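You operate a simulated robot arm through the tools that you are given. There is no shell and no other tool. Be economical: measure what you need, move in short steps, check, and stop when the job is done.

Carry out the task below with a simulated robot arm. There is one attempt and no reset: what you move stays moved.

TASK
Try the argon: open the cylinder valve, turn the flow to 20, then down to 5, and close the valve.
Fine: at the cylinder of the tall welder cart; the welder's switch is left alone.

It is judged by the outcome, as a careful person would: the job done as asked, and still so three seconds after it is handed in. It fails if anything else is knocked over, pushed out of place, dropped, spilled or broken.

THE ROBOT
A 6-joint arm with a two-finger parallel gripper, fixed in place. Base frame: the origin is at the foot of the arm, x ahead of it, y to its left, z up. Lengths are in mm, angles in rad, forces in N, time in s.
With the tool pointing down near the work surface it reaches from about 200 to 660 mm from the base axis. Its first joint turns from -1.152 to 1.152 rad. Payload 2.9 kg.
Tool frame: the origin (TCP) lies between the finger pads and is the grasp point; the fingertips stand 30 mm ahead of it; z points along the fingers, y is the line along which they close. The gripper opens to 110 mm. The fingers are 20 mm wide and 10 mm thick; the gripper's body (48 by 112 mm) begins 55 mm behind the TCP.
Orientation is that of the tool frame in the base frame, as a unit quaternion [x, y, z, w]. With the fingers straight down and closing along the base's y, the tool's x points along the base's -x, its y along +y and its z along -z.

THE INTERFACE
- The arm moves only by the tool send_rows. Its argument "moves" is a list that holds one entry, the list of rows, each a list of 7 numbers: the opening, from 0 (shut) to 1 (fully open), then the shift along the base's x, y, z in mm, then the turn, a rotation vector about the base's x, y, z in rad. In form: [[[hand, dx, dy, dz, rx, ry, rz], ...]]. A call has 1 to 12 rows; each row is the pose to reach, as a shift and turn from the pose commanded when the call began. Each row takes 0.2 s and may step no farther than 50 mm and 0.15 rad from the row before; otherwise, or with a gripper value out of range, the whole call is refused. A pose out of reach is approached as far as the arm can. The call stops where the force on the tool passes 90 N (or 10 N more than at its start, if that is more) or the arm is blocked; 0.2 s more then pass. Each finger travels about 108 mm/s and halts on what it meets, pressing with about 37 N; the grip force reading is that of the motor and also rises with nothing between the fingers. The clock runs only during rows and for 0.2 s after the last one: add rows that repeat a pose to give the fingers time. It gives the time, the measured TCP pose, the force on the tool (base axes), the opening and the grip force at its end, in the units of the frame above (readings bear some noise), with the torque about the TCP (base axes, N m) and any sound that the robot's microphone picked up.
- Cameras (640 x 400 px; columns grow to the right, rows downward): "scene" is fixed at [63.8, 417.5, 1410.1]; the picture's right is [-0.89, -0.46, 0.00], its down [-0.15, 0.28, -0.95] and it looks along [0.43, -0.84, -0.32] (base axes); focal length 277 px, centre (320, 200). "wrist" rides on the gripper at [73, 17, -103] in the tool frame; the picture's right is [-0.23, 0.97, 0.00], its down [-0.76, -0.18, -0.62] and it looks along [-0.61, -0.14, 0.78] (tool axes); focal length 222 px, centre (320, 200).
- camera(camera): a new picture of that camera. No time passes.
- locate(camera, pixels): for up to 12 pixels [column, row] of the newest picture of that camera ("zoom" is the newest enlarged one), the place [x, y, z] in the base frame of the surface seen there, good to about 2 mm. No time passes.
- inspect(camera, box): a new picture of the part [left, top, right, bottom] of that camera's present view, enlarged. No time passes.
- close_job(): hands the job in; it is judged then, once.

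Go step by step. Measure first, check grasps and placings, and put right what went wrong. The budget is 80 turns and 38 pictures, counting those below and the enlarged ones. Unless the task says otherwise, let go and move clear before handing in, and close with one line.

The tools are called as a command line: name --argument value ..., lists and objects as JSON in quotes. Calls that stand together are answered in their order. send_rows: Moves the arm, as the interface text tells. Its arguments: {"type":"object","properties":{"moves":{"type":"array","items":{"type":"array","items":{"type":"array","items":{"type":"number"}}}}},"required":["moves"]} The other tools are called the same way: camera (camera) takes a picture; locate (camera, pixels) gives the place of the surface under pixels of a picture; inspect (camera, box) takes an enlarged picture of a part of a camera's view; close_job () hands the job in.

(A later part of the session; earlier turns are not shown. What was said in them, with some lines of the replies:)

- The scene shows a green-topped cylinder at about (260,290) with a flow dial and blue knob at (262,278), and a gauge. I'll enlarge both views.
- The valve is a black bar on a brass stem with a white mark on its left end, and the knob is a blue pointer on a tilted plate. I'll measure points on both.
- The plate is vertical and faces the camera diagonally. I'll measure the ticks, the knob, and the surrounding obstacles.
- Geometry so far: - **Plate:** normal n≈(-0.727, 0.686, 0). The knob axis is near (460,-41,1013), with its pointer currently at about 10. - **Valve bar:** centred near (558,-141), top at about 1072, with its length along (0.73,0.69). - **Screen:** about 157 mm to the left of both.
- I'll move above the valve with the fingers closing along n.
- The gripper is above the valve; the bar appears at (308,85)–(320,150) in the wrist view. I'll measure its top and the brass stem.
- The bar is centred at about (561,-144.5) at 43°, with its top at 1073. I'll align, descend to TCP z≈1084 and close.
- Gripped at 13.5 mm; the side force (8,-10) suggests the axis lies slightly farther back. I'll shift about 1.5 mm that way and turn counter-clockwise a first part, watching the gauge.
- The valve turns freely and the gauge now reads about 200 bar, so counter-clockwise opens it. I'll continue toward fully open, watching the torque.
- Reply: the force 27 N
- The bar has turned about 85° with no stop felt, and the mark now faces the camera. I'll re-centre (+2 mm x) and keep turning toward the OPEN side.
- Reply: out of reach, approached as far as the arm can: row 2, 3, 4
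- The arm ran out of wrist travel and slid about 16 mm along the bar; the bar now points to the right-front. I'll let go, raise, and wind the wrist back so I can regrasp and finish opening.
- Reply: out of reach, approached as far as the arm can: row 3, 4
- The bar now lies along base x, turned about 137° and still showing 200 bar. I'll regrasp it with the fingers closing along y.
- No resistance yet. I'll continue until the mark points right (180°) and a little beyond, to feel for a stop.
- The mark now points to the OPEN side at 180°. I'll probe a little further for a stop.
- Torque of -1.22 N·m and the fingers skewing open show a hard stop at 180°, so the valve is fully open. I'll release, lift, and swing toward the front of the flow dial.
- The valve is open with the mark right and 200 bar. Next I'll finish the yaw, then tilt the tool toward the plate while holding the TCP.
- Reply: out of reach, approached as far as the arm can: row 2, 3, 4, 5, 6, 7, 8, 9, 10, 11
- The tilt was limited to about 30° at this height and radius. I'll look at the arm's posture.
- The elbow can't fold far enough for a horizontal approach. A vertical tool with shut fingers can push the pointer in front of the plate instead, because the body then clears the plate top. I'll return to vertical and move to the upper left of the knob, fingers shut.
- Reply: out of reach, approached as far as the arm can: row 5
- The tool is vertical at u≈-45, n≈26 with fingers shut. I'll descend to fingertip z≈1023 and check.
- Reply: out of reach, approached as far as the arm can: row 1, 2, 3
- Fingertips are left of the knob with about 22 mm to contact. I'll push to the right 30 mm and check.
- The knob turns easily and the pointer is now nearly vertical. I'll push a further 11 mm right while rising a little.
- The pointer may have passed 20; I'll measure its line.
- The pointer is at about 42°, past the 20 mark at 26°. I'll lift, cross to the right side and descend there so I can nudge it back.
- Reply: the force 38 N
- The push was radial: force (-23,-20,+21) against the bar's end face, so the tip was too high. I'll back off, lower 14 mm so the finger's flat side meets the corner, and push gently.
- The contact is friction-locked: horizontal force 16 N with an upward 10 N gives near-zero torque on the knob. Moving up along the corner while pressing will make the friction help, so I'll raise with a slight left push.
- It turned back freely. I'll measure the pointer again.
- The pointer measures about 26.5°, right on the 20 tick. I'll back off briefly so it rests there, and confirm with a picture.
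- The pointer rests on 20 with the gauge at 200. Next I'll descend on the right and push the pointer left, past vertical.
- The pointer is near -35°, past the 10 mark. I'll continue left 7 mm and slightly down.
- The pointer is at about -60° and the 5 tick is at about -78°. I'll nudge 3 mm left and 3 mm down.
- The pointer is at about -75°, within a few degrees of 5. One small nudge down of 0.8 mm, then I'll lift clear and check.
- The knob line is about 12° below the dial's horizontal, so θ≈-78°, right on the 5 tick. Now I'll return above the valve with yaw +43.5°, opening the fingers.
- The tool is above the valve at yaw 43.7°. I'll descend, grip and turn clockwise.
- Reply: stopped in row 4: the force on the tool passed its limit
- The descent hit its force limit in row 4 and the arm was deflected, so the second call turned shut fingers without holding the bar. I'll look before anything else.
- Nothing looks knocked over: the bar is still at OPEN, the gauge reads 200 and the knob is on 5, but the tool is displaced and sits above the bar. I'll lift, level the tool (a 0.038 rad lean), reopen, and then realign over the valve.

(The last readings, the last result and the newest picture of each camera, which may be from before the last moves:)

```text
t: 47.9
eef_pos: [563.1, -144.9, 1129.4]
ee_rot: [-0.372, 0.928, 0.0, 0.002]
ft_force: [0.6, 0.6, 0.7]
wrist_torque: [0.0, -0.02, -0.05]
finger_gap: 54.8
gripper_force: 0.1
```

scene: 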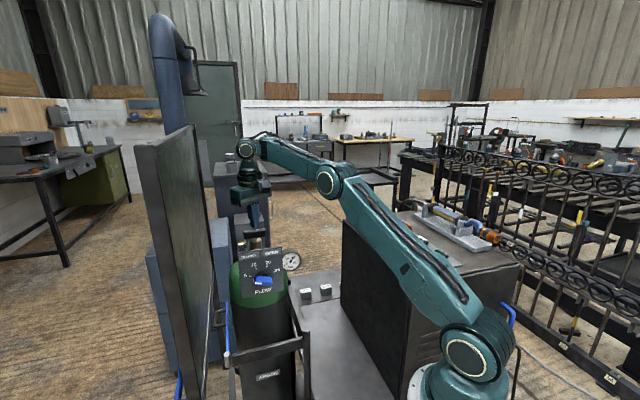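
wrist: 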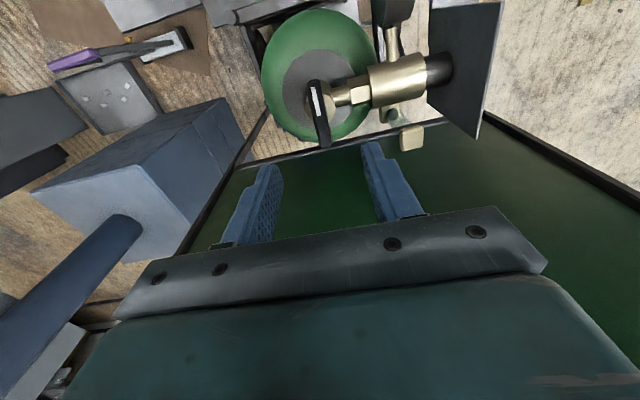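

The bar is in place and the tool is level at z 1129. I'll continue down in small steps before closing.

send_rows --moves '[[[0.5, 0, 0, -15, 0, 0, 0], [0.5, 0, 0, -30, 0, 0, 0], [0.5, 0, 0, -44, 0, 0, 0]]]'

```text
t: 48.7
eef_pos: [563.0, -144.1, 1085.4]
ee_rot: [-0.373, 0.928, 0.0, 0.003]
ft_force: [-0.4, 0.3, -0.5]
wrist_torque: [0.01, -0.02, -0.01]
finger_gap: 54.8
gripper_force: 0.0
```

Down cleanly at 1085 with no contact. I'll close gradually.

send_rows --moves '[[[0.35, -0.5, -1, 0, 0, 0, 0], [0.2, -0.5, -1, 0, 0, 0, 0], [0.1, -0.5, -1, 0, 0, 0, 0], [0, -0.5, -1, 0, 0, 0, 0], [0, -0.5, -1, 0, 0, 0, 0]]]'

```text
t: 49.9
eef_pos: [560.7, -144.8, 1085.6]
ee_rot: [-0.373, 0.928, 0.001, 0.002]
ft_force: [-5.9, 1.8, -1.6]
wrist_torque: [0.35, -0.25, -0.02]
finger_gap: 13.5
gripper_force: 45.0
```

The bar is gripped at 13.5 mm. I'll turn clockwise in short runs.

send_rows --moves '[[[0, 0, 0, 0, 0, 0, -0.11], [0, 0, 0, 0, 0, 0, -0.22], [0, 0, 0, 0, 0, 0, -0.33], [0, 0, 0, 0, 0, 0, -0.44], [0, 0, 0, 0, 0, 0, -0.55], [0, 0, 0, 0, 0, 0, -0.66]]]'

send_rows --moves '[[[0, 0, 0, 0, 0, 0, -0.11], [0, 0, 0, 0, 0, 0, -0.22], [0, 0, 0, 0, 0, 0, -0.33], [0, 0, 0, 0, 0, 0, -0.44], [0, 0, 0, 0, 0, 0, -0.55]]]'

```text
t: 51.3
eef_pos: [561.8, -145.1, 1085.9]
ee_rot: [-0.051, 0.999, 0.0, 0.002]
ft_force: [-7.1, 8.1, -3.2]
wrist_torque: [0.32, -0.4, 0.0]
finger_gap: 13.5
gripper_force: 44.9
```

```text
t: 52.5
eef_pos: [561.8, -144.4, 1087.0]
ee_rot: [0.221, 0.975, 0.0, 0.002]
ft_force: [-3.8, 9.6, -2.2]
wrist_torque: [0.62, 0.81, -0.02]
finger_gap: 13.6
gripper_force: 44.9
```

Turning smoothly (yaw -26°, force under 10 N). I'll keep going.

send_rows --moves '[[[0, 0, 0, 0, 0, 0, -0.11], [0, 0, 0, 0, 0, 0, -0.22], [0, 0, 0, 0, 0, 0, -0.33], [0, 0, 0, 0, 0, 0, -0.44], [0, 0, 0, 0, 0, 0, -0.55]]]'

send_rows --moves '[[[0, 0, 0, 0, 0, 0, -0.11], [0, 0, 0, 0, 0, 0, -0.22], [0, 0, 0, 0, 0, 0, -0.33]]]'

```text
t: 53.7
eef_pos: [563.1, -144.8, 1084.6]
ee_rot: [0.478, 0.878, 0.0, 0.002]
ft_force: [-5.1, 14.1, -2.7]
wrist_torque: [0.23, -0.07, 0.0]
finger_gap: 13.2
gripper_force: 45.2
```

```text
t: 54.5
eef_pos: [562.5, -145.6, 1084.7]
ee_rot: [0.616, 0.788, -0.002, 0.001]
ft_force: [-0.8, 17.0, -2.8]
wrist_torque: [-0.09, -0.14, -0.03]
finger_gap: 13.4
gripper_force: 45.2
```

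Yaw is -76° with about 60° to go. I'll re-centre 1 mm in y and continue.

send_rows --moves '[[[0, 0, 1, 0, 0, 0, -0.11], [0, 0, 1, 0, 0, 0, -0.22], [0, 0, 1, 0, 0, 0, -0.33]]]'

send_rows --moves '[[[0, 0, 0, 0, 0, 0, -0.11], [0, 0, 0, 0, 0, 0, -0.22], [0, 0, 0, 0, 0, 0, -0.33]]]'

```text
t: 55.3
eef_pos: [563.7, -144.6, 1085.7]
ee_rot: [0.737, 0.676, -0.002, 0.002]
ft_force: [6.4, 7.3, -4.0]
wrist_torque: [1.48, -0.31, 0.02]
finger_gap: 13.1
gripper_force: 45.0
```

```text
t: 56.1
eef_pos: [562.2, -145.4, 1086.5]
ee_rot: [0.838, 0.546, -0.002, 0.001]
ft_force: [-1.7, 3.8, -5.8]
wrist_torque: [0.86, -0.41, 0.01]
finger_gap: 13.3
gripper_force: 45.5
```

Yaw is -114°, with about 0.40 rad to the closed stop.

send_rows --moves '[[[0, 0, 0, 0, 0, 0, -0.11], [0, 0, 0, 0, 0, 0, -0.22], [0, 0, 0, 0, 0, 0, -0.33]]]'

send_rows --moves '[[[0, 0, 0, 0, 0, 0, -0.08], [0, 0, 0, 0, 0, 0, -0.14], [0, 0, 0, 0, 0, 0, -0.14]]]'

inspect --camera "scene" --box '[200, 205, 328, 285]'

```text
t: 56.9
eef_pos: [562.7, -144.2, 1085.6]
ee_rot: [0.916, 0.4, -0.003, 0.0]
ft_force: [8.4, -0.8, -7.1]
wrist_torque: [0.07, -0.18, 0.03]
finger_gap: 13.5
gripper_force: 44.9
```

```text
t: 57.7
eef_pos: [563.2, -144.6, 1085.1]
ee_rot: [0.942, 0.337, -0.003, 0.001]
ft_force: [12.7, -5.3, -4.8]
wrist_torque: [-0.38, 0.04, 1.15]
finger_gap: 14.8
gripper_force: 44.8
```

```text
5.00 times, centred on (264, 245) of scene
```

zoom: 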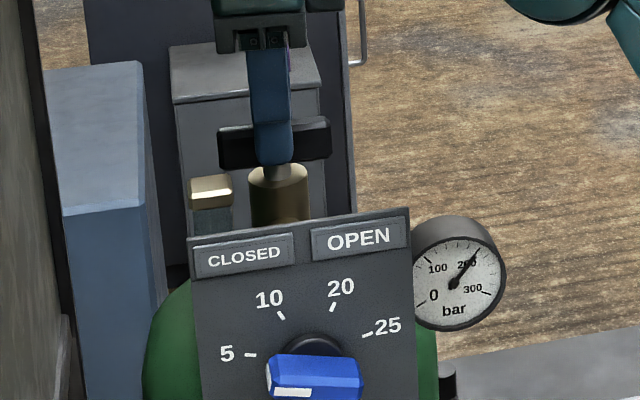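

A stop torque of 1.15 N·m shows the valve has reached its closed end; the gauge still shows trapped pressure. I'll release, lift, and check the mark and gauge.

send_rows --moves '[[[0, 0, 0, 0, 0, 0, 0.05], [0.2, 0, 0, 0, 0, 0, 0.05], [0.5, 0, 0, 0, 0, 0, 0.05], [0.5, 0, 0, 0, 0, 0, 0.05], [0.5, 0, 0, 30, 0, 0, 0.05], [0.5, 0, 0, 70, 0, 0, 0.05], [0.5, 0, 0, 110, 0, 0, 0.05], [0.5, 0, 0, 110, 0, 0, 0.05], [0.5, 0, 0, 110, 0, 0, 0.05], [0.5, 0, 0, 110, 0, 0, 0.05]]]'

inspect --camera "scene" --box '[200, 215, 328, 295]'

```text
t: 59.9
eef_pos: [562.3, -144.2, 1195.4]
ee_rot: [0.933, 0.359, -0.002, 0.001]
ft_force: [0.8, -0.2, -0.7]
wrist_torque: [0.01, -0.02, 0.01]
finger_gap: 55.0
gripper_force: 0.0
```

```text
5.00 times, centred on (264, 255) of scene
```

zoom: 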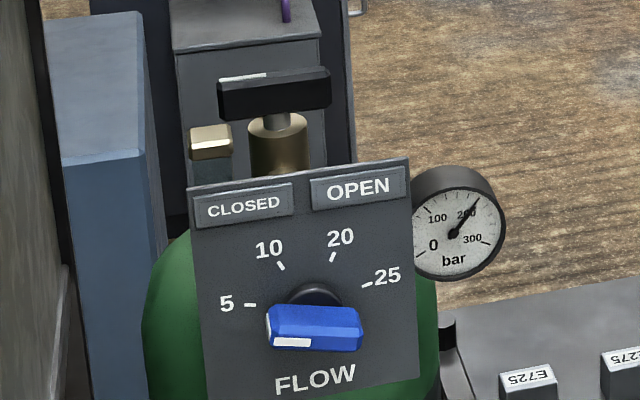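

The bar and white mark are exactly as at the start (CLOSED), and the knob is on 5. I'll back away and wait a little to see whether the gauge bleeds down.

send_rows --moves '[[[0.5, -20, 20, 30, 0, 0, 0.1], [0.5, -45, 40, 60, 0, 0, 0.2], [0.5, -75, 65, 80, 0, 0, 0.3], [0.5, -105, 90, 90, 0, 0, 0.4], [0.5, -135, 115, 95, 0, 0, 0.5], [0.5, -135, 115, 95, 0, 0, 0.5], [0.5, -135, 115, 95, 0, 0, 0.5], [0.5, -135, 115, 95, 0, 0, 0.5], [0.5, -135, 115, 95, 0, 0, 0.5], [0.5, -135, 115, 95, 0, 0, 0.5], [0.5, -135, 115, 95, 0, 0, 0.5], [0.5, -135, 115, 95, 0, 0, 0.5]]]'

camera --camera "scene"

inspect --camera "scene" --box '[232, 225, 312, 295]'

```text
t: 62.5
eef_pos: [426.8, -27.9, 1290.5]
ee_rot: [0.814, 0.58, -0.002, 0.001]
ft_force: [-0.5, 0.0, 0.7]
wrist_torque: [0.0, 0.0, -0.02]
finger_gap: 54.7
gripper_force: 0.1
```

```text
3 pictures are left
```

scene: 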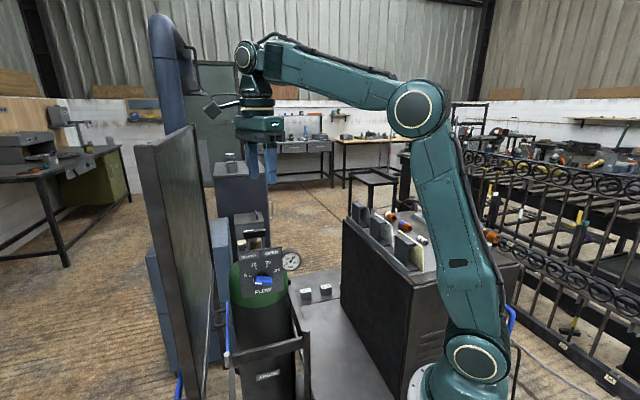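

```text
5.71 times, centred on (272, 260) of scene
```

zoom: 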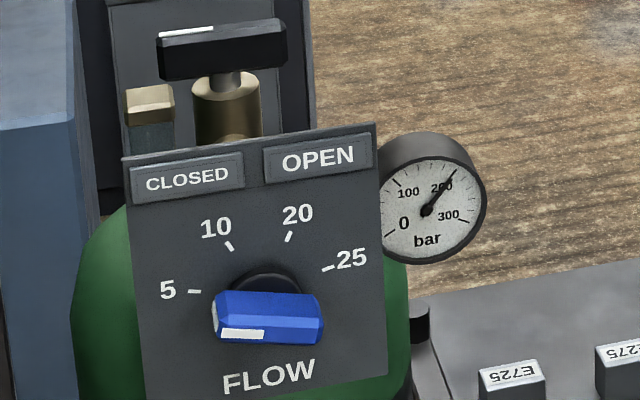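

The valve bar is back at its CLOSED stop, the knob is on 5, the surroundings look undisturbed, and the arm is clear. The gauge needle still holds at about 200 bar, which I take to be trapped pressure, so I'm handing in.

close_job

```text
The job is handed in.
```

I opened the argon valve fully, set the flow to 20, turned it down to 5 and closed the valve to its stop. On the way to 20 the knob overshot towards 25 and I nudged it back. The gauge still read about 200 bar after closing, which I take to be trapped pressure, and the welder's switch was not touched.
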